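You operate a simulated robot arm through the tools that you are given. There is no shell and no other tool.

You run a simulated robot arm. Do the job below in one go: nothing can be reset, and whatever is moved stays where it is left.

JOB
Let the three apples down the chute, shut the gate and pack the two red ones in the punnet.
Fine: the yellow one stays in the padded tray; no bruises.

It is judged by the outcome, as a careful person would: the job done as asked, and still so three seconds after it is handed in. It fails if anything else is knocked over, pushed out of place, dropped, spilled or broken.

ROBOT AND FRAMES
A 7-joint arm with a two-finger parallel gripper, fixed in place. Base frame: the origin is at the foot of the arm, x ahead of it, y to its left, z up; the work surface is at about z = 0.78. Lengths are in m, angles in rad, forces in N, time in s.
Its first joint turns from -2.304 to 2.304 rad. Payload 3.91 kg.
The tool frame sits at the grasp point between the pads (the TCP): z along the fingers, y along the line on which they close. The tips reach 0.03 m beyond it. Largest opening 0.11 m; finger width 0.02, thickness 0.01; the body of the gripper, 0.048 by 0.112 m, starts 0.055 m behind the TCP.
Orientation is told as [roll, pitch, yaw] about the base's x, y, z axes, in that order, counted from this pose: with the fingers straight down and closing along the base's y, the tool's x points along the base's -x, its y along +y and its z along -z.

CONTROLS
- The arm moves only by the tool apply_moves. Its argument "targets" is a list of rows, each a list of 7 numbers: the finger opening in mm, from 0 to 110, then the shift along the tool's x, y, z in mm, then the turn, a rotation vector about the tool's x, y, z in degrees. In form: [[claw, dx, dy, dz, rx, ry, rz], ...]. A call has 1 to 20 rows; each row is the pose to reach, as a shift and turn from the pose commanded when the call began, along the tool's axes at that moment. Each row takes 0.2 s and may step no farther than 0.05 m and 0.15 rad from the row before; otherwise, or with a gripper value out of range, the whole call is refused. Where a pose cannot be reached the arm comes as near as it can. A force on the tool above 90 N (or 10 N above the force at the start of the call, whichever is more), or a blocked arm, ends the call early, and 0.2 s more pass. Each finger travels about 0.108 m/s and halts on what it meets, pressing with about 34 N; the grip force reading is that of the motor and also rises with nothing between the fingers. The clock runs only during rows and for 0.2 s after the last one: add rows that repeat a pose to give the fingers time. It gives the time, the measured TCP pose, the force on the tool (base axes), the opening and the grip force at its end, in the units of the frame above (readings bear some noise), with the torque about the TCP (base axes, N m) and any sound that the robot's microphone picked up.
- Cameras (640 x 400 px; columns grow to the right, rows downward): "scene" is fixed at [0.2206, 0.5012, 1.5287]; the picture's right is [-0.52, -0.85, 0.00], its down [-0.62, 0.38, -0.69] and it looks along [0.58, -0.36, -0.73] (base axes); focal length 337 px, centre (320, 200). "wrist" rides on the gripper at [0.072, 0.017, -0.103] in the tool frame; the picture's right is [-0.23, 0.97, 0.00], its down [-0.76, -0.18, -0.62] and it looks along [-0.61, -0.14, 0.78] (tool axes); focal length 222 px, centre (320, 200). There is no depth. A picture from a camera that has moved, and an enlarged one, comes with that camera's place and axes in the base frame and with its lens.
- snapshot(camera): a new picture of that camera. No time passes.
- zoom(camera, box): a new picture of the part [left, top, right, bottom] of that camera's present view, enlarged. No time passes.
- hand_in(): hands the job in; it is judged then, once.

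Places have to be worked out from the pictures, the camera data and where the tool is seen. Open the gripper and draw the arm clear of the work before you hand the job in, unless the task says otherwise.

The tools are called after ">>>" as name(argument=value, ...) on one line, values as JSON. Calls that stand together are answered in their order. apply_moves: Moves the arm, as the interface text tells. Its arguments: {"type":"object","properties":{"targets":{"type":"array"}},"required":["targets"]} The other tools are called the same way: snapshot (camera) takes a picture; zoom (camera, box) takes an enlarged picture of a part of a camera's view; hand_in () hands the job in.

At the start:

```text
t: 0.0
tool_pos: [0.4444, 0.3176, 1.1393]
ee_rot: [0.0, 0.0, -0.001]
ft_force: [-0.1, 0.5, 0.9]
wrist_torque: [0.04, 0.01, 0.01]
width: 0.1101
grasp_force: 0.0
```

scene: 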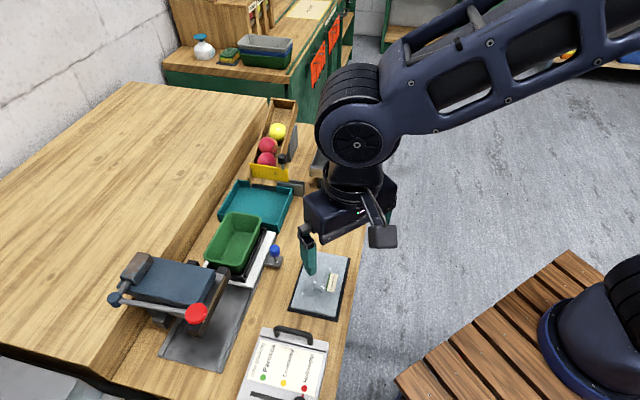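
wrist: 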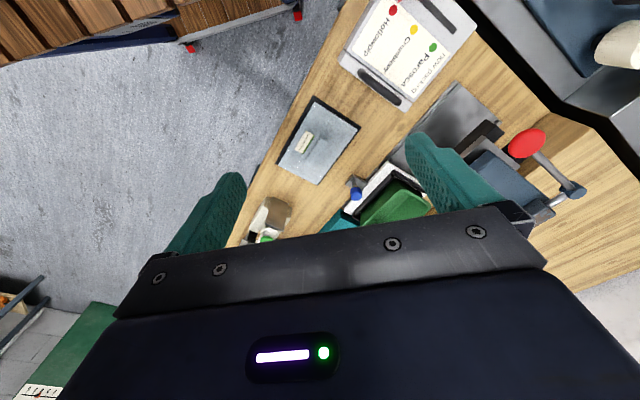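

I'll look closer at the chute, gate, tray and punnet before moving anything.

>>> zoom(camera="scene", box=[200, 80, 360, 180])

>>> zoom(camera="scene", box=[180, 160, 340, 260])

>>> zoom(camera="scene", box=[90, 220, 370, 395])

```text
4.00 times, centred on (280, 130) of scene
camera zoom: at [0.2206, 0.5012, 1.5287], right [-0.52, -0.85, 0.0], down [-0.62, 0.38, -0.69], along [0.58, -0.36, -0.73], focal length 1346 px, centre (480, 480)
```

zoom: 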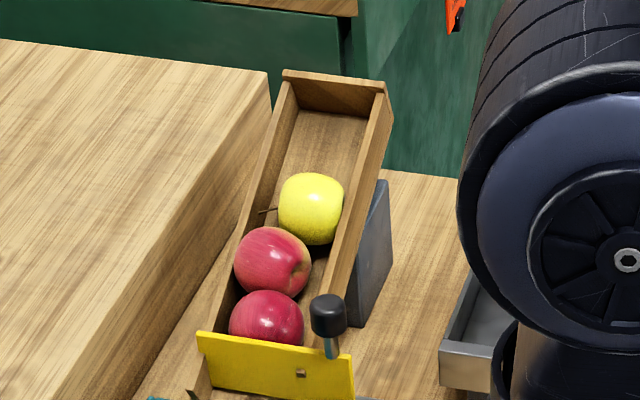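

```text
4.00 times, centred on (260, 210) of scene
camera zoom: at [0.2206, 0.5012, 1.5287], right [-0.52, -0.85, 0.0], down [-0.62, 0.38, -0.69], along [0.58, -0.36, -0.73], focal length 1346 px, centre (560, 160)
```

zoom: 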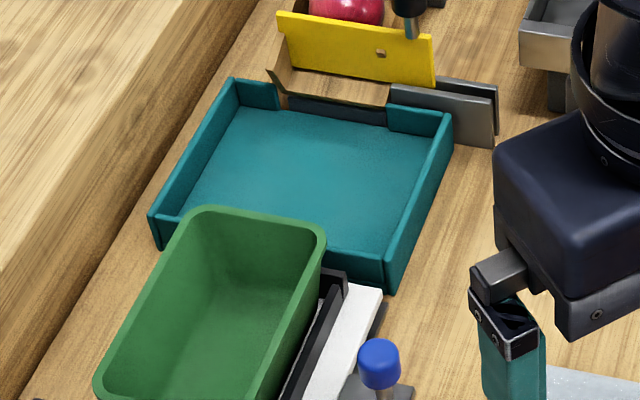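

```text
2.29 times, centred on (230, 308) of scene
camera zoom: at [0.2206, 0.5012, 1.5287], right [-0.52, -0.85, 0.0], down [-0.62, 0.38, -0.69], along [0.58, -0.36, -0.73], focal length 769 px, centre (526, -46)
```

zoom: 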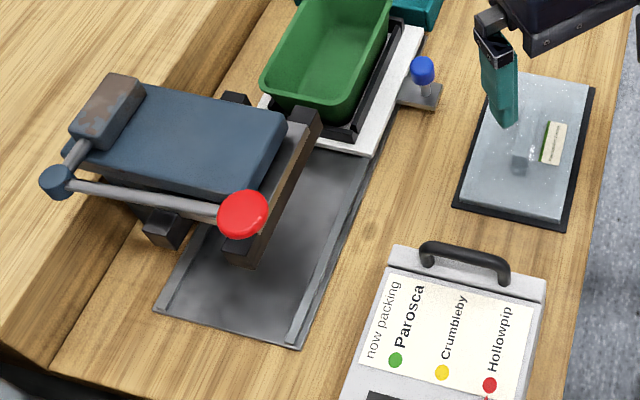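

Looking more closely at the gate mechanism, its knob and the objects near the punnet.

>>> zoom(camera="scene", box=[236, 140, 316, 200])

>>> zoom(camera="scene", box=[190, 200, 300, 285])

>>> zoom(camera="wrist", box=[230, 0, 600, 250])

>>> zoom(camera="scene", box=[235, 85, 335, 165])

```text
6.67 times, centred on (276, 170) of scene
camera zoom: at [0.2206, 0.5012, 1.5287], right [-0.52, -0.85, 0.0], down [-0.62, 0.38, -0.69], along [0.58, -0.36, -0.73], focal length 2244 px, centre (613, 400)
```

zoom: 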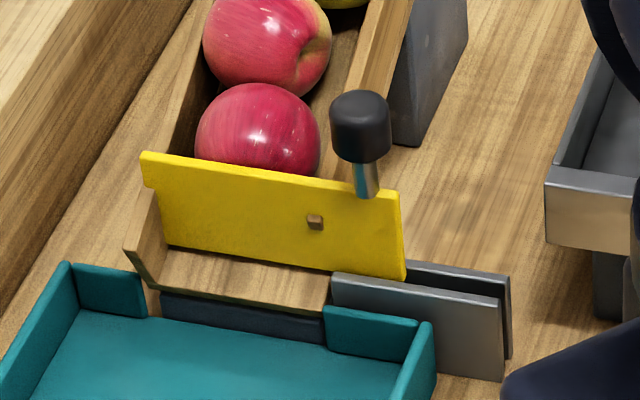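

```text
4.71 times, centred on (245, 242) of scene
camera zoom: at [0.2206, 0.5012, 1.5287], right [-0.52, -0.85, 0.0], down [-0.62, 0.38, -0.69], along [0.58, -0.36, -0.73], focal length 1584 px, centre (673, 0)
```

zoom: 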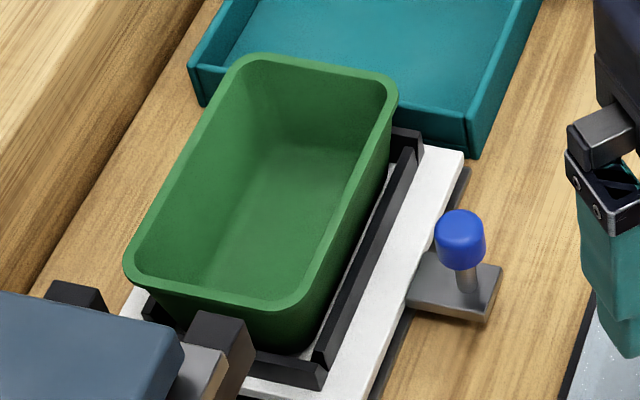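

```text
1.60 times, centred on (415, 125) of wrist
camera zoom: at [0.373, 0.3354, 1.2425], right [0.23, 0.97, 0.0], down [0.76, -0.18, 0.62], along [0.61, -0.14, -0.78], focal length 355 px, centre (168, 320)
```

zoom: 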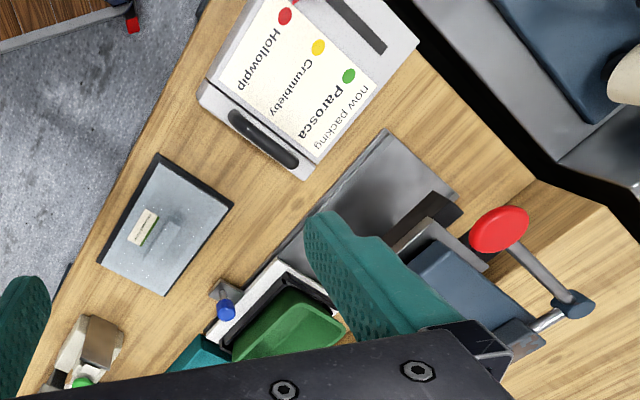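

```text
5.00 times, centred on (285, 125) of scene
camera zoom: at [0.2206, 0.5012, 1.5287], right [-0.52, -0.85, 0.0], down [-0.62, 0.38, -0.69], along [0.58, -0.36, -0.73], focal length 1683 px, centre (495, 575)
```

zoom: 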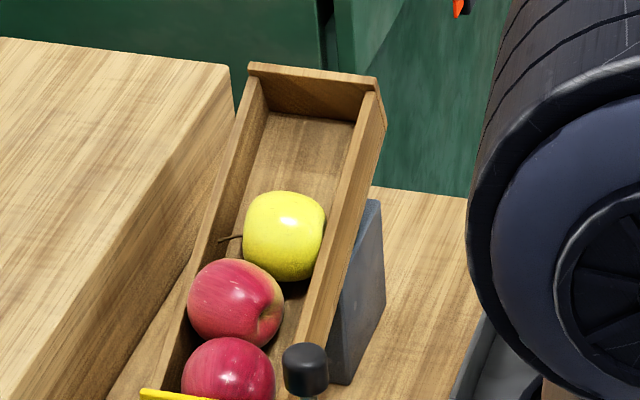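

The chute runs diagonally (about 45°) and ends at a yellow gate near (0.93, 0.24), with its knob at about (0.904, 0.207, 0.915). The gate seems to slide sideways between two grey guide plates. I'll swing the wrist over the tray, turned about 43°, to look at the gate with the wrist camera.

>>> apply_moves(targets=[[110, -37, -2, 4, 0, 0, 4.8], [110, -75, -4, 9, 0, 0, 9.6], [110, -112, -6, 13, 0, 0, 14.4], [110, -149, -8, 18, 0, 0, 19.2], [110, -187, -10, 22, 0, 0, 24.1], [110, -224, -12, 27, 0, 0, 28.9], [110, -261, -14, 31, 0, 0, 33.7], [110, -299, -16, 36, 0, 0, 38.5], [110, -336, -18, 40, 0, 0, 43.3]])

```text
t: 2.0
tool_pos: [0.7792, 0.3012, 1.1002]
ee_rot: [0.002, 0.0, -0.757]
ft_force: [-0.7, 0.0, 0.3]
wrist_torque: [-0.01, -0.02, -0.01]
width: 0.1102
grasp_force: 0.1
```

The arm is now over the tray, turned as planned. I'll take pictures to study the gate.

>>> snapshot(camera="wrist")

>>> snapshot(camera="scene")

>>> zoom(camera="wrist", box=[240, 60, 480, 230])

```text
taken
camera wrist: at [0.738, 0.3654, 1.204], right [0.83, 0.55, 0.0], down [0.43, -0.65, 0.62], along [0.34, -0.52, -0.78], focal length 222 px, centre (320, 200)
```

wrist: 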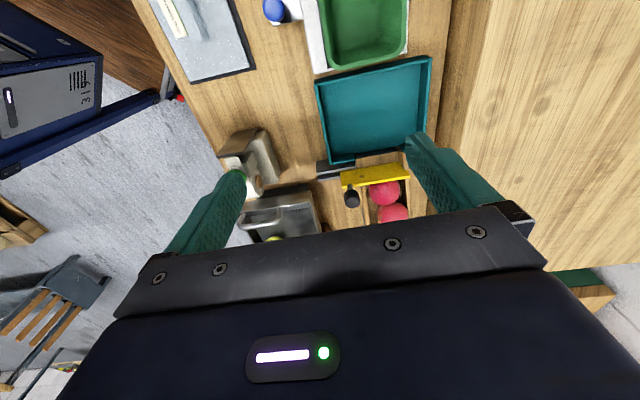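

```text
taken
```

scene: 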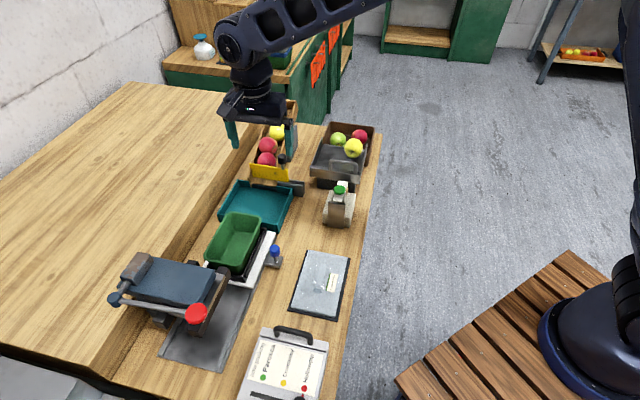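

```text
2.35 times, centred on (360, 145) of wrist
camera zoom: at [0.738, 0.3654, 1.204], right [0.83, 0.55, 0.0], down [0.43, -0.65, 0.62], along [0.34, -0.52, -0.78], focal length 523 px, centre (226, 329)
```

zoom: 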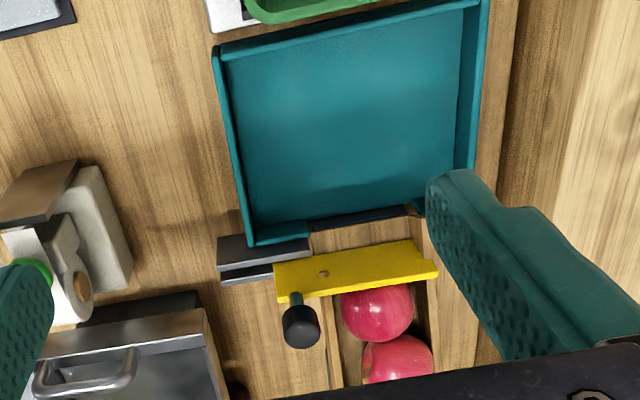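

Both cameras put the gate knob at about (0.9035, 0.2066), its top at z≈0.93. The plate sits in a slot running along about 45°, so it should slide into the guides. I'll go above the knob with the fingers partly open and check the alignment.

>>> apply_moves(targets=[[60, -45, 5, 20, 0, 0, 0.5], [50, -90, 10, 40, 0, 0, 1.0], [46, -135, 15, 60, 0, 0, 1.6], [46, -153.4, 16.9, 85, 0, 0, 1.64], [46, -153.4, 16.9, 95, 0, 0, 1.64]])

>>> snapshot(camera="wrist")

>>> zoom(camera="scene", box=[220, 90, 340, 190])

```text
t: 3.2
tool_pos: [0.9026, 0.2081, 1.0012]
ee_rot: [-0.001, 0.0, -0.783]
ft_force: [0.0, 0.0, 1.3]
wrist_torque: [0.0, 0.0, -0.03]
width: 0.046
grasp_force: 0.0
```

```text
taken
camera wrist: at [0.8632, 0.2727, 1.1056], right [0.85, 0.53, 0.0], down [0.41, -0.66, 0.62], along [0.33, -0.53, -0.78], focal length 222 px, centre (320, 200)
```

wrist: 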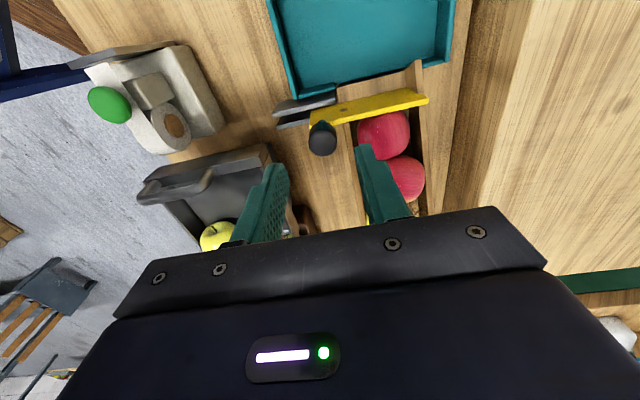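

```text
4.00 times, centred on (280, 140) of scene
camera zoom: at [0.2206, 0.5012, 1.5287], right [-0.52, -0.85, 0.0], down [-0.62, 0.38, -0.69], along [0.58, -0.36, -0.73], focal length 1346 px, centre (480, 440)
```

zoom: 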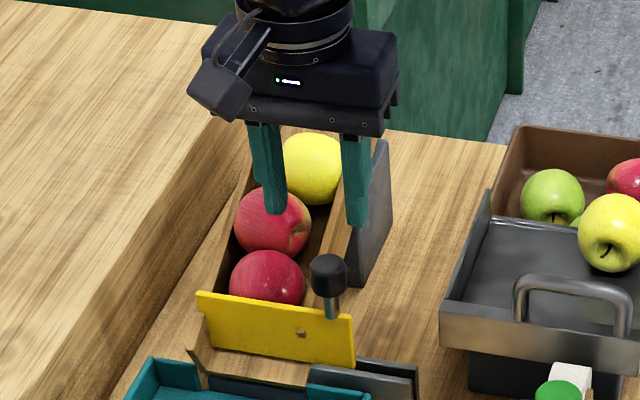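

Combining both views puts the knob centre at about (0.908, 0.2035, 0.913), so I'll shift a few mm up the chute and lower the fingers either side of it. I'll check again before gripping.

>>> apply_moves(targets=[[46, -5, 0.6, 30, 0, 0, 0], [46, -5, 0.6, 60, 0, 0, 0], [46, -5, 0.6, 80, 0, 0, 0]])

>>> snapshot(camera="wrist")

>>> zoom(camera="scene", box=[230, 110, 330, 190])

```text
t: 4.0
tool_pos: [0.9081, 0.2031, 0.9233]
ee_rot: [-0.001, -0.001, -0.783]
ft_force: [-0.4, -0.1, 0.2]
wrist_torque: [0.0, 0.0, 0.04]
width: 0.0458
grasp_force: 0.1
```

```text
taken
camera wrist: at [0.8687, 0.2683, 1.0276], right [0.85, 0.53, 0.0], down [0.41, -0.66, 0.62], along [0.33, -0.53, -0.78], focal length 222 px, centre (320, 200)
```

wrist: 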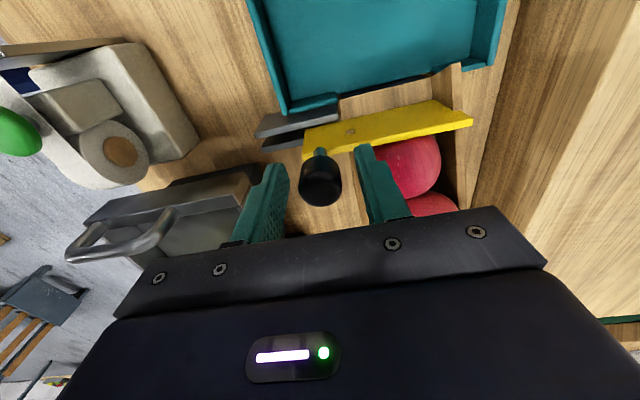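

```text
5.00 times, centred on (280, 150) of scene
camera zoom: at [0.2206, 0.5012, 1.5287], right [-0.52, -0.85, 0.0], down [-0.62, 0.38, -0.69], along [0.58, -0.36, -0.73], focal length 1683 px, centre (520, 450)
```

zoom: 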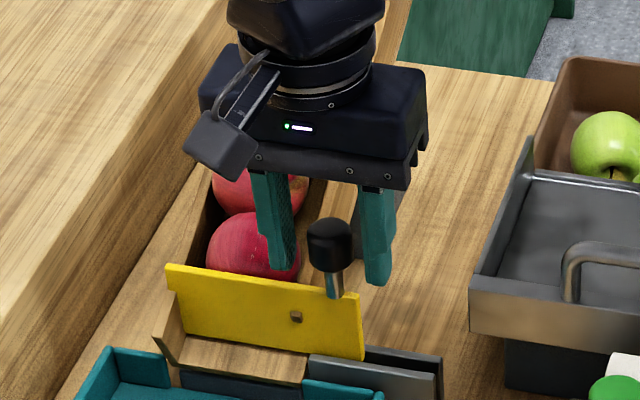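

The fingers straddle the knob with gaps on both sides and the tips are above the gate top. I'll close on it.

>>> apply_moves(targets=[[34, 0, 0, 0, 0, 0, 0], [20, 0, 0, 0, 0, 0, 0], [20, 0, 0, 0, 0, 0, 0]])

>>> snapshot(camera="wrist")

```text
t: 4.8
tool_pos: [0.9085, 0.2047, 0.9223]
ee_rot: [0.0, 0.0, -0.783]
ft_force: [-0.1, -0.6, -1.8]
wrist_torque: [-0.03, -0.03, -0.02]
width: 0.025
grasp_force: 44.9
```

```text
taken
camera wrist: at [0.8688, 0.2684, 1.0273], right [0.85, 0.53, 0.0], down [0.41, -0.66, 0.62], along [0.33, -0.53, -0.78], focal length 222 px, centre (320, 200)
```

wrist: 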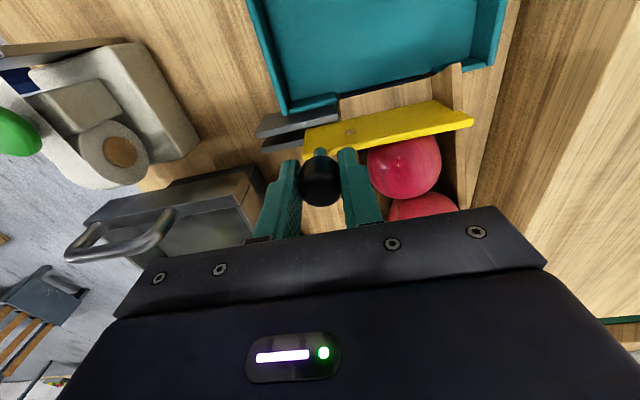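

The knob is gripped at 25 mm. I'll try sliding 10 mm along the guides (tool −y) and watch the force to confirm how the gate moves.

>>> apply_moves(targets=[[20, 0, -4, 0, 0, 0, 0], [20, 0, -8, 0, 0, 0, 0], [20, 0, -12, 0, 0, 0, 0]])

>>> zoom(camera="scene", box=[230, 110, 330, 190])

```text
t: 5.6
tool_pos: [0.8992, 0.194, 0.9236]
ee_rot: [0.0, 0.0, -0.783]
ft_force: [-4.1, 5.2, 1.1]
wrist_torque: [0.03, 0.09, 0.01]
width: 0.0248
grasp_force: 44.9
```

```text
5.00 times, centred on (280, 150) of scene
camera zoom: at [0.2206, 0.5012, 1.5287], right [-0.52, -0.85, 0.0], down [-0.62, 0.38, -0.69], along [0.58, -0.36, -0.73], focal length 1683 px, centre (520, 450)
```

zoom: 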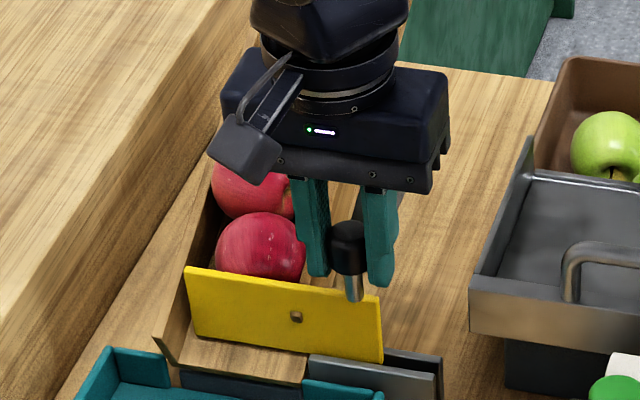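

The gate slides freely along the guides with only a few newtons. I'll slide it on about 28 mm, still less than an apple's width, and check forces again.

>>> apply_moves(targets=[[20, 0, -10, 0, 0, 0, 0], [20, 0.2, -20, 0, 0, 0, 0], [20, 0.3, -26, 0, 0, 0, 0]])

>>> zoom(camera="scene", box=[220, 110, 340, 210])

>>> snapshot(camera="wrist")

```text
t: 6.4
tool_pos: [0.8801, 0.1764, 0.924]
ee_rot: [-0.001, -0.001, -0.784]
ft_force: [-9.6, 10.5, 2.5]
wrist_torque: [0.33, 0.34, -0.07]
width: 0.0248
grasp_force: 44.9
```

```text
4.00 times, centred on (280, 160) of scene
camera zoom: at [0.2206, 0.5012, 1.5287], right [-0.52, -0.85, 0.0], down [-0.62, 0.38, -0.69], along [0.58, -0.36, -0.73], focal length 1346 px, centre (480, 360)
```

zoom: 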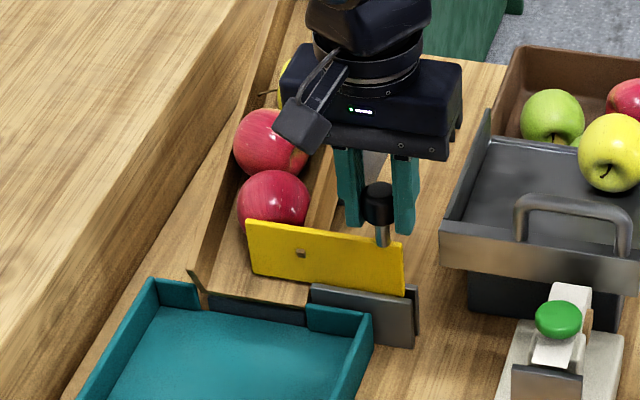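

```text
taken
camera wrist: at [0.8413, 0.2408, 1.0273], right [0.85, 0.53, 0.0], down [0.41, -0.66, 0.62], along [0.33, -0.53, -0.78], focal length 222 px, centre (320, 200)
```

wrist: 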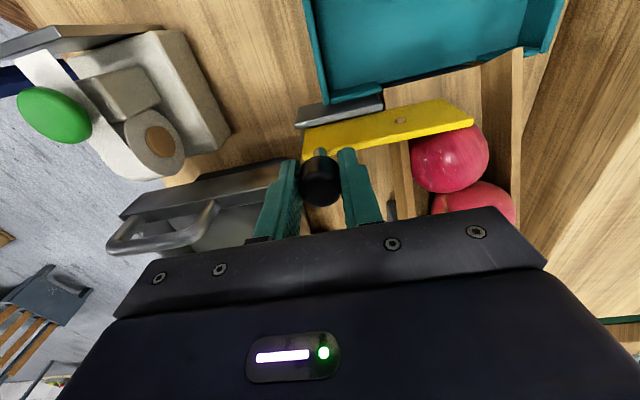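

The slide works. A small side load shows the guide runs a fraction off my line, so I'll correct for it while opening the rest of the way so the apples can roll out.

>>> apply_moves(targets=[[20, 0.7, -12, 0, 0, 0, 0], [20, 1.1, -26, 0, 0, 0, 0], [20, 1.4, -38, 0, 0, 0, 0], [20, 1.5, -44, 0, 0, 0, 0]])

>>> zoom(camera="scene", box=[200, 110, 340, 230])

>>> snapshot(camera="wrist")

```text
t: 7.4
tool_pos: [0.8517, 0.1483, 0.9233]
ee_rot: [0.008, -0.004, -0.783]
ft_force: [62.1, 31.0, -26.8]
wrist_torque: [0.11, -1.22, -0.14]
width: 0.0248
grasp_force: 44.7
```

```text
3.33 times, centred on (270, 170) of scene
camera zoom: at [0.2206, 0.5012, 1.5287], right [-0.52, -0.85, 0.0], down [-0.62, 0.38, -0.69], along [0.58, -0.36, -0.73], focal length 1122 px, centre (487, 300)
```

zoom: 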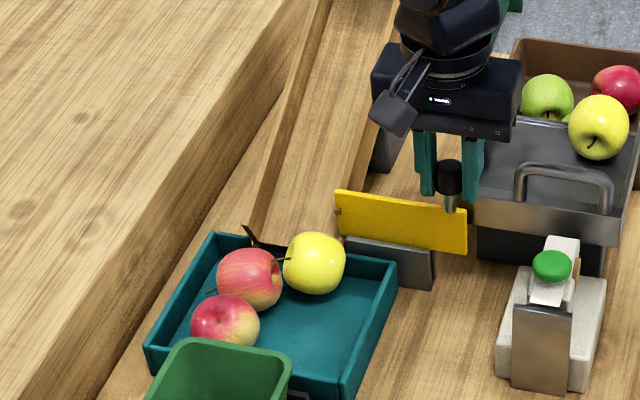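

```text
taken
camera wrist: at [0.8117, 0.2119, 1.0272], right [0.85, 0.53, 0.01], down [0.41, -0.66, 0.62], along [0.34, -0.53, -0.78], focal length 222 px, centre (320, 200)
```

wrist: 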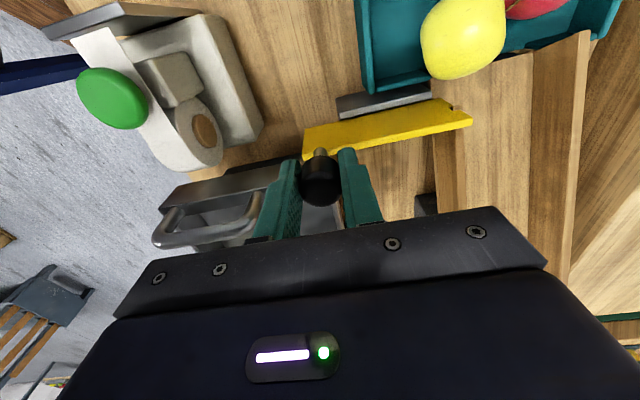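

All three apples rolled into the padded tray, and the gate reached its end stop (force on the tool). Now I'll slide the gate back shut the same 82 mm.

>>> apply_moves(targets=[[20, 0, 6, 0, 0, 0, 0], [20, -0.3, 20, 0, 0, 0, 0], [20, -0.7, 36, 0, 0, 0, 0], [20, -1.1, 52, 0, 0, 0, 0], [20, -1.5, 68, 0, 0, 0, 0], [20, -1.7, 77, 0, 0, 0, 0], [20, -1.8, 81, 0, 0, 0, 0], [20, -1.8, 82, 0, 0, 0, 0]])

>>> zoom(camera="scene", box=[200, 110, 340, 230])

>>> snapshot(camera="wrist")

```text
t: 9.2
tool_pos: [0.9089, 0.2022, 0.9243]
ee_rot: [0.0, 0.0, -0.785]
ft_force: [-12.2, 7.8, -2.8]
wrist_torque: [0.26, 0.41, -0.03]
width: 0.0249
grasp_force: 44.7
```

```text
3.33 times, centred on (270, 170) of scene
camera zoom: at [0.2206, 0.5012, 1.5287], right [-0.52, -0.85, 0.0], down [-0.62, 0.38, -0.69], along [0.58, -0.36, -0.73], focal length 1122 px, centre (487, 300)
```

zoom: 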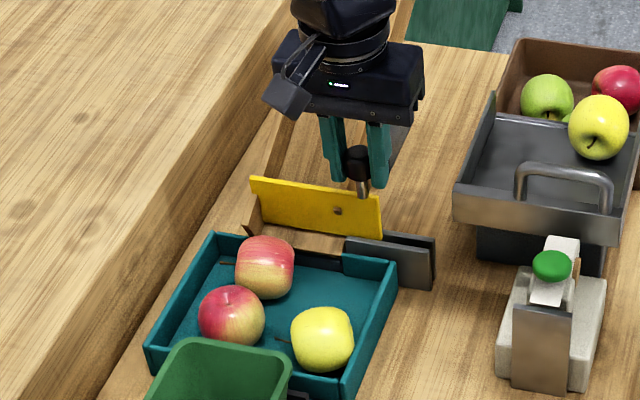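

```text
taken
camera wrist: at [0.8691, 0.2685, 1.0277], right [0.85, 0.53, 0.0], down [0.42, -0.66, 0.62], along [0.33, -0.53, -0.78], focal length 222 px, centre (320, 200)
```

wrist: 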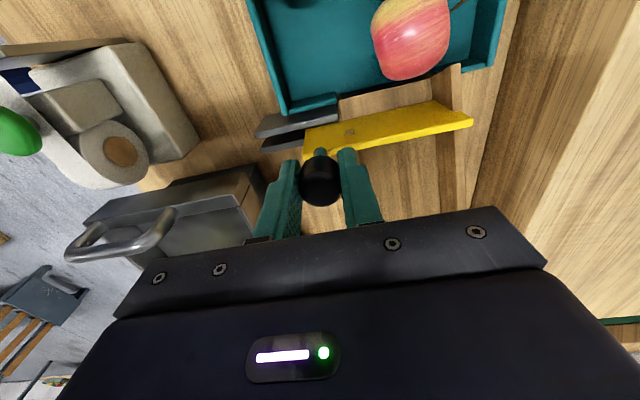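

The gate is back at its original pixel position. I'll nudge it 1 mm toward closed to be sure it is seated, release evenly and rise straight up.

>>> apply_moves(targets=[[20, 0.8, 1, 0, 0, 0, 0], [20, 0.8, 1, 0, 0, 0, 0], [46, 0.8, 1, 0, 0, 0, 0], [46, 0.8, 1, 0, 0, 0, 0]])

>>> zoom(camera="scene", box=[236, 140, 316, 200])

```text
t: 10.2
tool_pos: [0.9098, 0.2035, 0.9241]
ee_rot: [0.001, 0.001, -0.787]
ft_force: [-0.6, -1.0, 0.0]
wrist_torque: [0.0, 0.01, 0.0]
width: 0.046
grasp_force: 0.2
```

```text
6.67 times, centred on (276, 170) of scene
camera zoom: at [0.2206, 0.5012, 1.5287], right [-0.52, -0.85, 0.0], down [-0.62, 0.38, -0.69], along [0.58, -0.36, -0.73], focal length 2244 px, centre (613, 400)
```

zoom: 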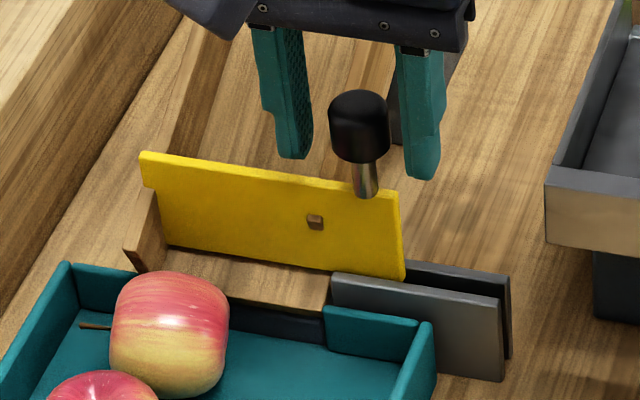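

The gate is shut exactly where it was at the start. I'll rise clear, then back off above the tray to see the apples.

>>> apply_moves(targets=[[46, 0, 0, -45, 0, 0, 0], [46, 0, 0, -90, 0, 0, 0], [60, 15, 3, -130, 0, 0, 0], [80, 55, 6, -156, 0, 0, 0], [100, 100, 11, -156, 0, 0, 0], [110, 140, 15, -156, 0, 0, 0], [110, 159, 16.7, -156, 0, 0, 0], [110, 159, 16.7, -156, 0, 0, 0]])

>>> snapshot(camera="wrist")

>>> zoom(camera="wrist", box=[250, 0, 460, 180])

>>> zoom(camera="scene", box=[195, 165, 315, 265])

```text
t: 12.0
tool_pos: [0.8085, 0.3266, 1.0816]
ee_rot: [0.0, -0.001, -0.782]
ft_force: [0.4, 0.6, 0.0]
wrist_torque: [0.02, 0.0, -0.02]
width: 0.11
grasp_force: 0.0
```

```text
taken
camera wrist: at [0.7689, 0.3909, 1.1853], right [0.85, 0.53, 0.0], down [0.41, -0.66, 0.62], along [0.33, -0.53, -0.78], focal length 222 px, centre (320, 200)
```

wrist: 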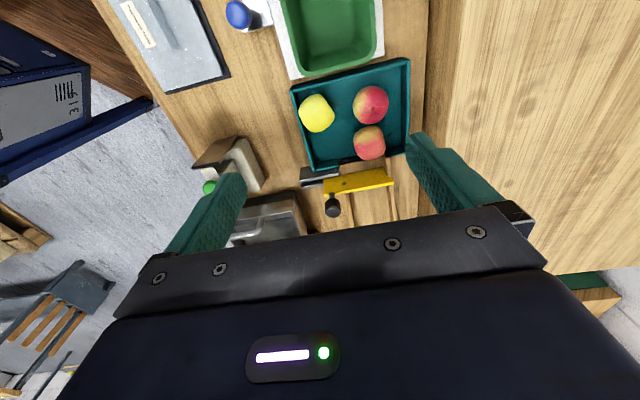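

```text
2.22 times, centred on (355, 90) of wrist
camera zoom: at [0.7689, 0.3909, 1.1853], right [0.85, 0.53, 0.0], down [0.41, -0.66, 0.62], along [0.33, -0.53, -0.78], focal length 494 px, centre (242, 444)
```

zoom: 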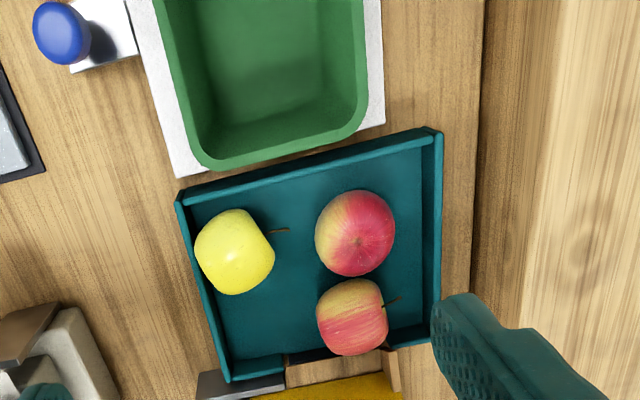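

```text
4.00 times, centred on (255, 215) of scene
camera zoom: at [0.2206, 0.5012, 1.5287], right [-0.52, -0.85, 0.0], down [-0.62, 0.38, -0.69], along [0.58, -0.36, -0.73], focal length 1346 px, centre (580, 140)
```

zoom: 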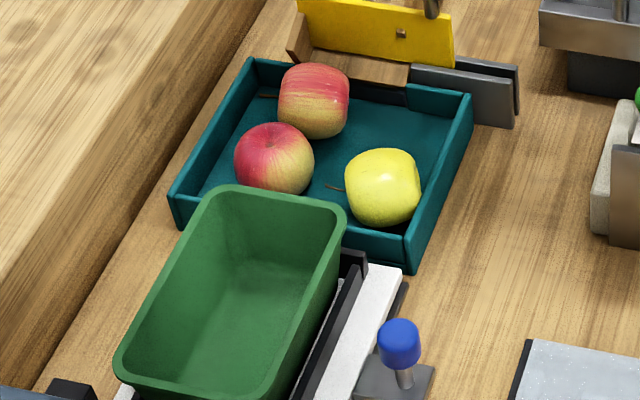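

All three apples settled in the tray, with red A at about (0.893, 0.346), red B at about (0.932, 0.297) and the yellow at about (0.827, 0.291). They are about 58 mm wide. Before grasping I'll move back a little to measure the inside of the punnet.

>>> apply_moves(targets=[[110, 40, 0, 0, 0, 0, 0], [110, 80, 0, 0, 0, 0, 0], [110, 115, 0, 0, 0, 0, 0]])

>>> snapshot(camera="wrist")

>>> zoom(camera="wrist", box=[240, 20, 440, 180])

>>> zoom(camera="scene", box=[195, 200, 285, 275])

```text
t: 12.8
tool_pos: [0.7281, 0.4063, 1.0822]
ee_rot: [-0.001, 0.0, -0.783]
ft_force: [0.6, 0.0, 0.7]
wrist_torque: [0.06, 0.04, 0.01]
width: 0.1098
grasp_force: 0.1
```

```text
taken
camera wrist: at [0.6888, 0.4714, 1.1861], right [0.85, 0.53, 0.0], down [0.41, -0.66, 0.62], along [0.33, -0.53, -0.78], focal length 222 px, centre (320, 200)
```

wrist: 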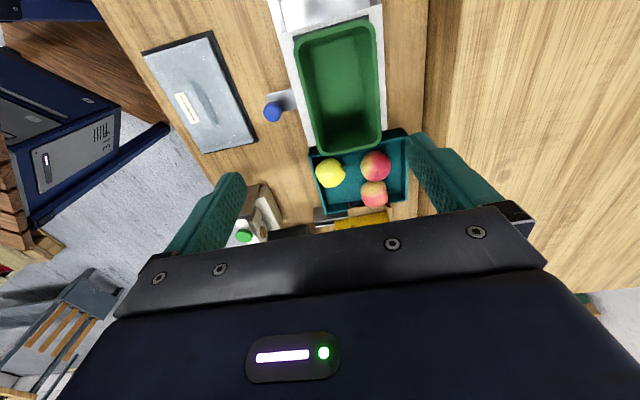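

```text
2.50 times, centred on (340, 100) of wrist
camera zoom: at [0.6888, 0.4714, 1.1861], right [0.85, 0.53, 0.0], down [0.41, -0.66, 0.62], along [0.33, -0.53, -0.78], focal length 555 px, centre (270, 450)
```

zoom: 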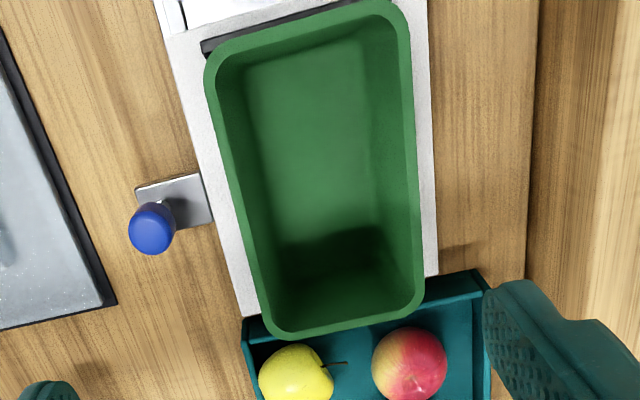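

```text
5.33 times, centred on (240, 238) of scene
camera zoom: at [0.2206, 0.5012, 1.5287], right [-0.52, -0.85, 0.0], down [-0.62, 0.38, -0.69], along [0.58, -0.36, -0.73], focal length 1795 px, centre (747, 0)
```

zoom: 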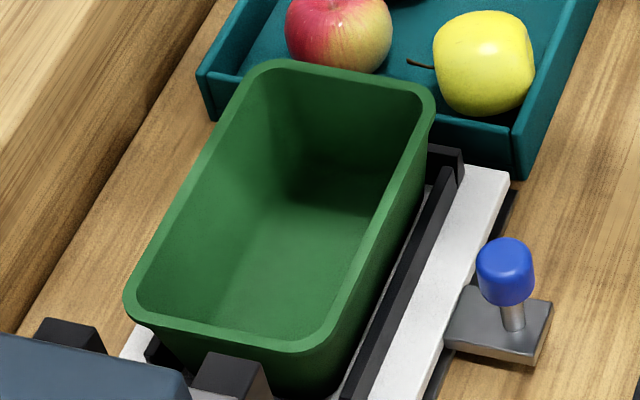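

The punnet's inside measures about 139×86 mm at the rim, narrowing to about 122×66 mm at the floor, and is centred near (0.759, 0.417) with its rim at z≈0.857. I'll take the nearer red apple A first, approaching above it with the fingers closing across the tray, where there are gaps on both sides.

>>> apply_moves(targets=[[100, -35, 15, 0, 0, 0, 0], [90, -75, 32, 20, 0, 0, 0], [80, -115, 50, 50, 0, 0, 0], [74, -150, 66, 90, 0, 0, 0], [74, -163, 72.2, 120, 0, 0, 0], [74, -163, 72.2, 120, 0, 0, 0], [74, -163, 72.2, 120, 0, 0, 0]])

>>> snapshot(camera="wrist")

>>> zoom(camera="scene", box=[195, 140, 325, 240])

```text
refused: row 3 steps farther than a row can; nothing moved
```

```text
taken
camera wrist: at [0.6888, 0.4714, 1.1861], right [0.85, 0.53, 0.0], down [0.41, -0.66, 0.62], along [0.33, -0.53, -0.78], focal length 222 px, centre (320, 200)
```

wrist: 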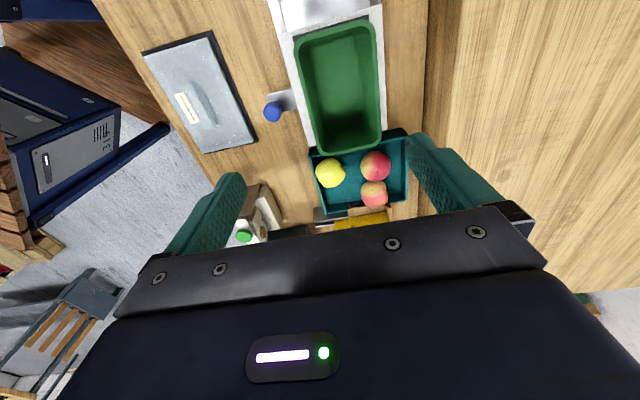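

```text
4.00 times, centred on (260, 190) of scene
camera zoom: at [0.2206, 0.5012, 1.5287], right [-0.52, -0.85, 0.0], down [-0.62, 0.38, -0.69], along [0.58, -0.36, -0.73], focal length 1346 px, centre (560, 240)
```

zoom: 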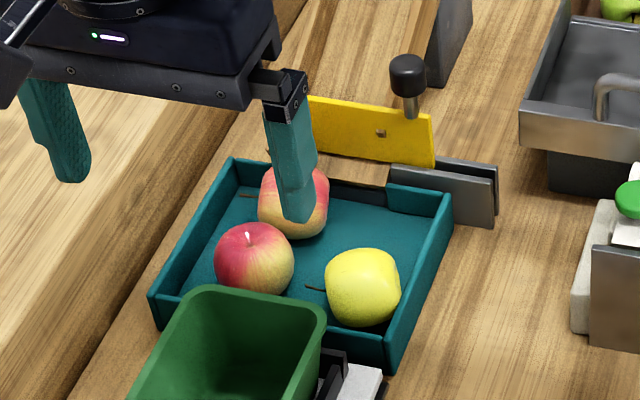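

The call was refused because one step was too long and nothing moved. I'll resend the same path with smaller steps.

>>> apply_moves(targets=[[100, -35, 15, 0, 0, 0, 0], [90, -70, 30, 15, 0, 0, 0], [80, -105, 46, 35, 0, 0, 0], [74, -135, 60, 60, 0, 0, 0], [74, -155, 69, 90, 0, 0, 0], [74, -163, 72.2, 120, 0, 0, 0], [74, -163, 72.2, 120, 0, 0, 0], [74, -163, 72.2, 120, 0, 0, 0]])

>>> snapshot(camera="wrist")

>>> zoom(camera="scene", box=[195, 140, 325, 240])

```text
t: 14.6
tool_pos: [0.8916, 0.3448, 0.958]
ee_rot: [0.0, -0.003, -0.784]
ft_force: [-0.2, -0.2, -0.2]
wrist_torque: [0.0, 0.01, 0.0]
width: 0.0739
grasp_force: 0.0
```

```text
taken
camera wrist: at [0.8517, 0.4094, 1.0622], right [0.85, 0.53, 0.0], down [0.41, -0.66, 0.62], along [0.33, -0.53, -0.78], focal length 222 px, centre (320, 200)
```

wrist: 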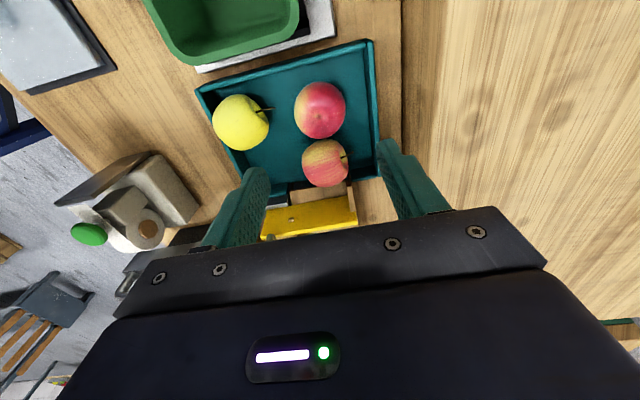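

```text
4.00 times, centred on (260, 190) of scene
camera zoom: at [0.2206, 0.5012, 1.5287], right [-0.52, -0.85, 0.0], down [-0.62, 0.38, -0.69], along [0.58, -0.36, -0.73], focal length 1346 px, centre (560, 240)
```

zoom: 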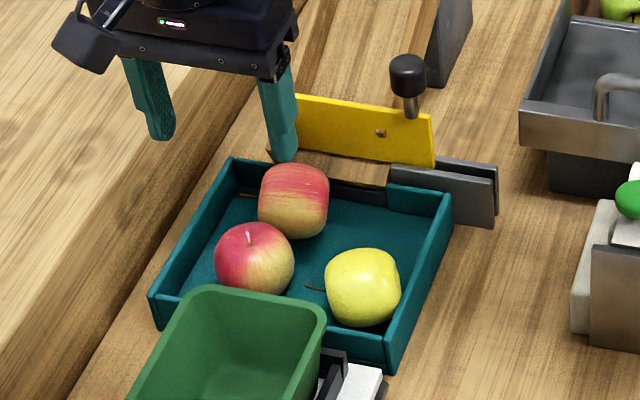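

The TCP is centred over apple A to within about 2 mm, with roughly 6 mm to the tray's left wall at a 70 mm opening. I'll descend most of the way and check.

>>> apply_moves(targets=[[70, 0, 0, 40, 0, 0, 0], [70, 0, 0, 75, 0, 0, 0], [70, 0, 0, 100, 0, 0, 0], [70, 0, 0, 108, 0, 0, 0]])

>>> snapshot(camera="wrist")

>>> zoom(camera="scene", box=[215, 155, 305, 225])

```text
t: 15.6
tool_pos: [0.8919, 0.3442, 0.853]
ee_rot: [0.0, 0.0, -0.783]
ft_force: [-0.1, 0.1, 0.9]
wrist_torque: [-0.05, -0.02, 0.02]
width: 0.0705
grasp_force: 0.2
```

```text
taken
camera wrist: at [0.853, 0.4089, 0.9562], right [0.85, 0.53, 0.0], down [0.41, -0.66, 0.62], along [0.33, -0.53, -0.78], focal length 222 px, centre (320, 200)
```

wrist: 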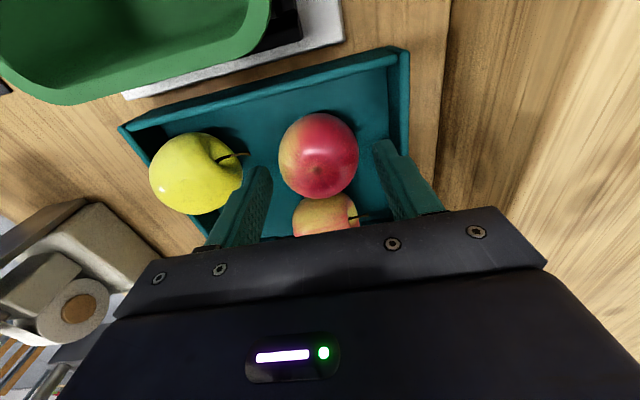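

```text
5.71 times, centred on (260, 190) of scene
camera zoom: at [0.2206, 0.5012, 1.5287], right [-0.52, -0.85, 0.0], down [-0.62, 0.38, -0.69], along [0.58, -0.36, -0.73], focal length 1923 px, centre (663, 257)
```

zoom: 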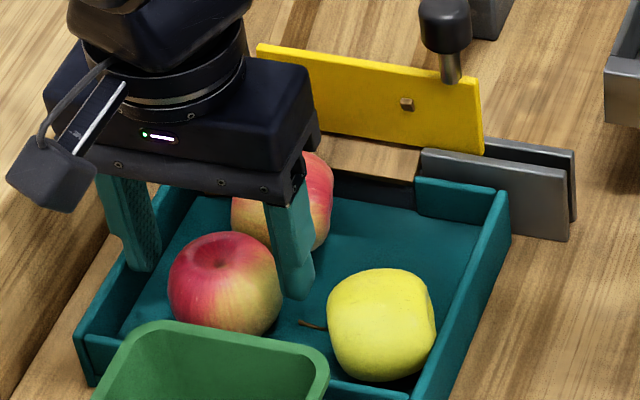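

Apple A sits midway between the fingers, about 2 mm toward me. I'll lower to z≈0.823 with that small correction, then begin closing gently.

>>> apply_moves(targets=[[70, 1, 0, 15, 0, 0, 0], [70, 2, 0, 29, 0, 0, 0], [70, 2, 0, 29, 0, 0, 0], [64, 2, 0, 29, 0, 0, 0], [61, 2, 0, 29, 0, 0, 0]])

>>> snapshot(camera="wrist")

```text
t: 16.8
tool_pos: [0.8918, 0.3452, 0.8226]
ee_rot: [0.0, -0.002, -0.784]
ft_force: [0.3, -0.4, 0.5]
wrist_torque: [-0.01, 0.02, -0.02]
width: 0.0608
grasp_force: 0.1
```

```text
taken
camera wrist: at [0.8521, 0.4113, 0.927], right [0.85, 0.53, 0.0], down [0.41, -0.66, 0.62], along [0.33, -0.53, -0.78], focal length 222 px, centre (320, 200)
```

wrist: 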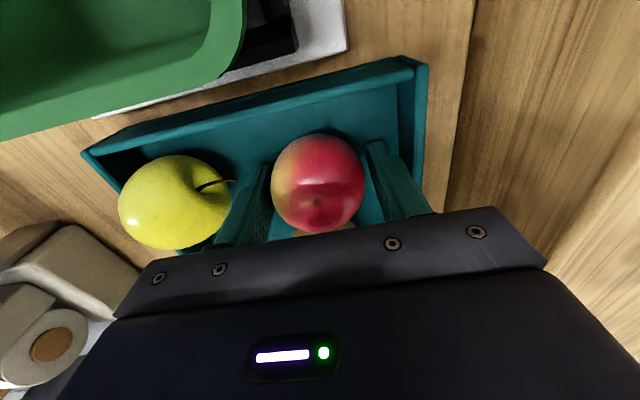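

Still clear at 61 mm. I'll close a millimetre or so at a time so I can stop at a light grip.

>>> apply_moves(targets=[[59.5, 0, 0, 0, 0, 0, 0], [58, 0, 0, 0, 0, 0, 0]])

```text
t: 17.4
tool_pos: [0.8907, 0.346, 0.8235]
ee_rot: [-0.001, 0.001, -0.783]
ft_force: [0.1, 0.1, 0.5]
wrist_torque: [0.01, 0.0, -0.02]
width: 0.0582
grasp_force: 0.1
```

No contact yet at 58 mm, so I'll continue closing.

>>> apply_moves(targets=[[57, 0, 0, 0, 0, 0, 0], [56, 0, 0, 0, 0, 0, 0]])

>>> zoom(camera="wrist", box=[220, 100, 420, 240])

```text
t: 18.0
tool_pos: [0.892, 0.3455, 0.8248]
ee_rot: [0.001, -0.001, -0.784]
ft_force: [-0.9, 0.2, -0.3]
wrist_torque: [0.05, 0.03, -0.01]
width: 0.0564
grasp_force: 0.0
```

```text
2.86 times, centred on (320, 170) of wrist
camera zoom: at [0.8521, 0.4112, 0.9271], right [0.85, 0.53, 0.0], down [0.41, -0.66, 0.62], along [0.33, -0.53, -0.78], focal length 635 px, centre (320, 286)
```

zoom: 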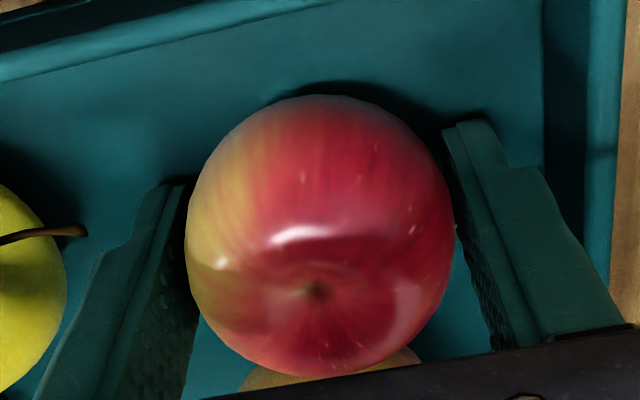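

Gaps are nearly gone on both sides. Continuing in 1 mm steps.

>>> apply_moves(targets=[[55, 0, 0, 0, 0, 0, 0], [54.5, 0, 0, 0, 0, 0, 0]])

```text
t: 18.6
tool_pos: [0.8902, 0.3476, 0.8226]
ee_rot: [0.0, -0.001, -0.784]
ft_force: [0.3, -0.7, 0.6]
wrist_torque: [-0.02, -0.01, -0.01]
width: 0.0554
grasp_force: 1.1
```

First contact: width 55.4 mm and about 1 N. I'll tighten a bit more to get a secure but light grip.

>>> apply_moves(targets=[[54, 0, 0, 0, 0, 0, 0], [53.5, 0, 0, 0, 0, 0, 0]])

```text
t: 19.2
tool_pos: [0.8917, 0.3466, 0.8234]
ee_rot: [0.001, 0.0, -0.783]
ft_force: [-0.4, 0.0, -0.1]
wrist_torque: [0.0, 0.0, -0.02]
width: 0.0546
grasp_force: 20.5
```

A light grip (about 20 N by the motor reading, well below full force) is set. I'll ease it a hair and lift slowly to test the hold.

>>> apply_moves(targets=[[53.6, 0, 0, -4, 0, 0, 0], [53.6, 0, 0, -10, 0, 0, 0], [53.6, 0, 0, -20, 0, 0, 0]])

>>> snapshot(camera="wrist")

>>> zoom(camera="scene", box=[215, 155, 305, 225])

```text
t: 20.0
tool_pos: [0.8898, 0.3467, 0.8438]
ee_rot: [0.0, 0.001, -0.785]
ft_force: [-0.1, -0.2, -1.9]
wrist_torque: [-0.04, 0.0, -0.02]
width: 0.0549
grasp_force: 1.5
```

```text
taken
camera wrist: at [0.8512, 0.4128, 0.9471], right [0.85, 0.53, 0.0], down [0.41, -0.66, 0.62], along [0.33, -0.53, -0.78], focal length 222 px, centre (320, 200)
```

wrist: 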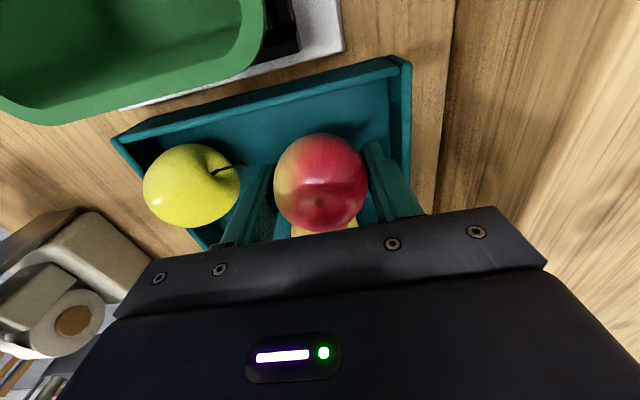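

```text
5.71 times, centred on (260, 190) of scene
camera zoom: at [0.2206, 0.5012, 1.5287], right [-0.52, -0.85, 0.0], down [-0.62, 0.38, -0.69], along [0.58, -0.36, -0.73], focal length 1923 px, centre (663, 257)
```

zoom: 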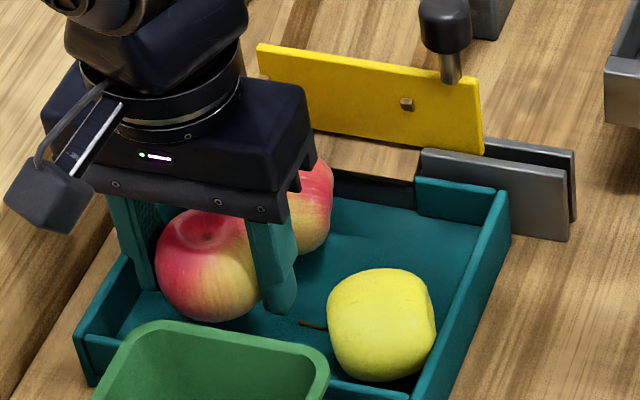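

Apple A is lifted and held, but the grip reading dropped to 1.5 N, so I'll tighten slightly while it is only 2 cm up.

>>> apply_moves(targets=[[53.2, 0, 0, 0, 0, 0, 0], [53.0, 0, 0, 0, 0, 0, 0]])

```text
t: 20.6
tool_pos: [0.8904, 0.3476, 0.844]
ee_rot: [0.001, 0.0, -0.783]
ft_force: [-0.5, -0.2, -0.5]
wrist_torque: [0.0, 0.04, 0.03]
width: 0.0546
grasp_force: 1.6
```

The reading is still low. I'll hold a moment at a slightly smaller command and read again.

>>> apply_moves(targets=[[52.0, 0, 0, 0, 0, 0, 0], [52.0, 0, 0, 0, 0, 0, 0], [52.0, 0, 0, 0, 0, 0, 0]])

```text
t: 21.4
tool_pos: [0.8903, 0.3476, 0.8441]
ee_rot: [0.0, 0.0, -0.784]
ft_force: [0.0, 0.4, -1.1]
wrist_torque: [-0.02, 0.0, 0.02]
width: 0.0544
grasp_force: 34.6
```

Grip now reads 35 N, more than needed. I'll back off slightly to 52.6 for a moderate hold.

>>> apply_moves(targets=[[52.6, 0, 0, 0, 0, 0, 0], [52.6, 0, 0, 0, 0, 0, 0], [52.6, 0, 0, 0, 0, 0, 0]])

```text
t: 22.2
tool_pos: [0.8912, 0.3473, 0.8433]
ee_rot: [0.0, -0.001, -0.782]
ft_force: [-0.3, -0.1, -0.1]
wrist_torque: [-0.02, 0.0, -0.01]
width: 0.0544
grasp_force: 33.9
```

Force stays at 34 N because of hysteresis. I'll ease to 53.2 to lower the squeeze.

>>> apply_moves(targets=[[53.2, 0, 0, 0, 0, 0, 0], [53.2, 0, 0, 0, 0, 0, 0]])

```text
t: 22.8
tool_pos: [0.8906, 0.347, 0.8437]
ee_rot: [-0.001, -0.001, -0.784]
ft_force: [-0.5, 0.0, -0.9]
wrist_torque: [0.0, -0.01, 0.02]
width: 0.0541
grasp_force: 33.9
```

The hold is firm, but the fingertips reach nearly to the apple's bottom, which would be too tight inside the tapering punnet. I'll set A back down in the padded tray and regrip it about 14 mm higher.

>>> apply_moves(targets=[[53.2, 0, 0, 10, 0, 0, 0], [53.2, 0, 0, 17, 0, 0, 0], [53.2, 0, 0, 20, 0, 0, 0], [53.2, 0, 0, 20, 0, 0, 0]])

```text
t: 23.8
tool_pos: [0.8905, 0.3477, 0.8233]
ee_rot: [0.001, 0.0, -0.785]
ft_force: [0.8, 0.2, -1.6]
wrist_torque: [0.03, 0.03, -0.01]
width: 0.0541
grasp_force: 34.4
```

Back at the grasp height. I'll open just enough to free the apple and check it stays put.

>>> apply_moves(targets=[[55, 0, 0, 0.5, 0, 0, 0], [57, 0, 0, 0.5, 0, 0, 0], [60, 0, 0, 0.5, 0, 0, 0], [60, 0, 0, -7, 0, 0, 0], [60, 0, 0, -14, 0, 0, 0], [60, 0, 0, -14, 0, 0, 0]])

>>> snapshot(camera="wrist")

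>>> zoom(camera="scene", box=[215, 155, 305, 225])

```text
t: 25.2
tool_pos: [0.8909, 0.3459, 0.8371]
ee_rot: [-0.002, -0.001, -0.783]
ft_force: [-0.1, -0.9, 0.4]
wrist_torque: [-0.02, 0.06, 0.01]
width: 0.0599
grasp_force: 0.1
```

```text
taken
camera wrist: at [0.8517, 0.4113, 0.9404], right [0.85, 0.53, 0.0], down [0.41, -0.66, 0.62], along [0.33, -0.53, -0.78], focal length 222 px, centre (320, 200)
```

wrist: 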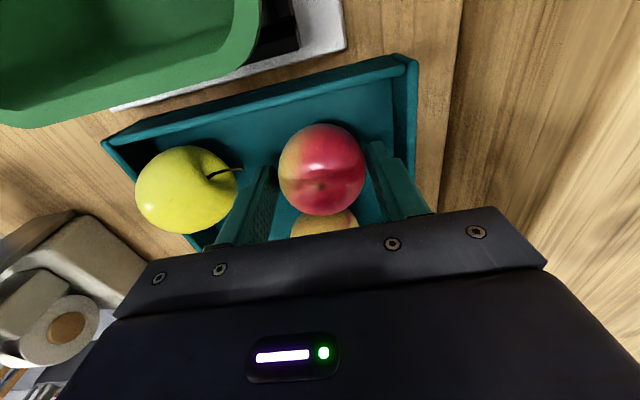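

```text
5.71 times, centred on (260, 190) of scene
camera zoom: at [0.2206, 0.5012, 1.5287], right [-0.52, -0.85, 0.0], down [-0.62, 0.38, -0.69], along [0.58, -0.36, -0.73], focal length 1923 px, centre (663, 257)
```

zoom: 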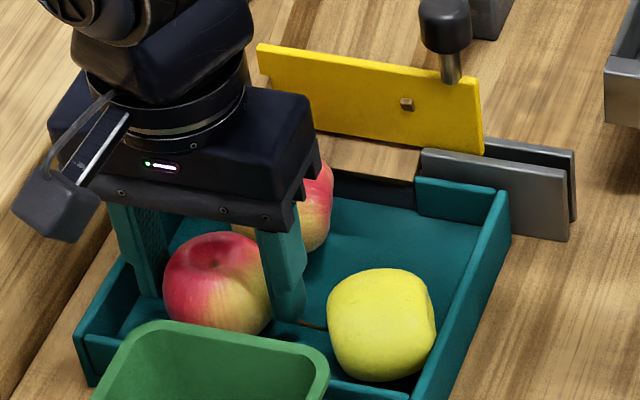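

Apple A stayed put between the fingers, and the tips are now about 7 mm below its middle. I'll close gently again.

>>> apply_moves(targets=[[57, 0, 0, 0, 0, 0, 0], [55, 0, 0, 0, 0, 0, 0], [54, 0, 0, 0, 0, 0, 0], [53.5, 0, 0, 0, 0, 0, 0]])

```text
t: 26.2
tool_pos: [0.89, 0.3462, 0.8368]
ee_rot: [-0.001, 0.002, -0.785]
ft_force: [0.1, -0.3, 1.8]
wrist_torque: [0.02, 0.02, 0.04]
width: 0.0544
grasp_force: 1.1
```

Contact at 54.4 mm. A touch more squeeze, then a test lift.

>>> apply_moves(targets=[[53, 0, 0, 0, 0, 0, 0], [52.6, 0, 0, 0, 0, 0, 0], [52.6, 0, 0, 0, 0, 0, 0]])

```text
t: 27.0
tool_pos: [0.8911, 0.3451, 0.8363]
ee_rot: [0.0, -0.001, -0.785]
ft_force: [1.1, 0.3, 0.9]
wrist_torque: [0.04, -0.02, -0.01]
width: 0.0543
grasp_force: 33.7
```

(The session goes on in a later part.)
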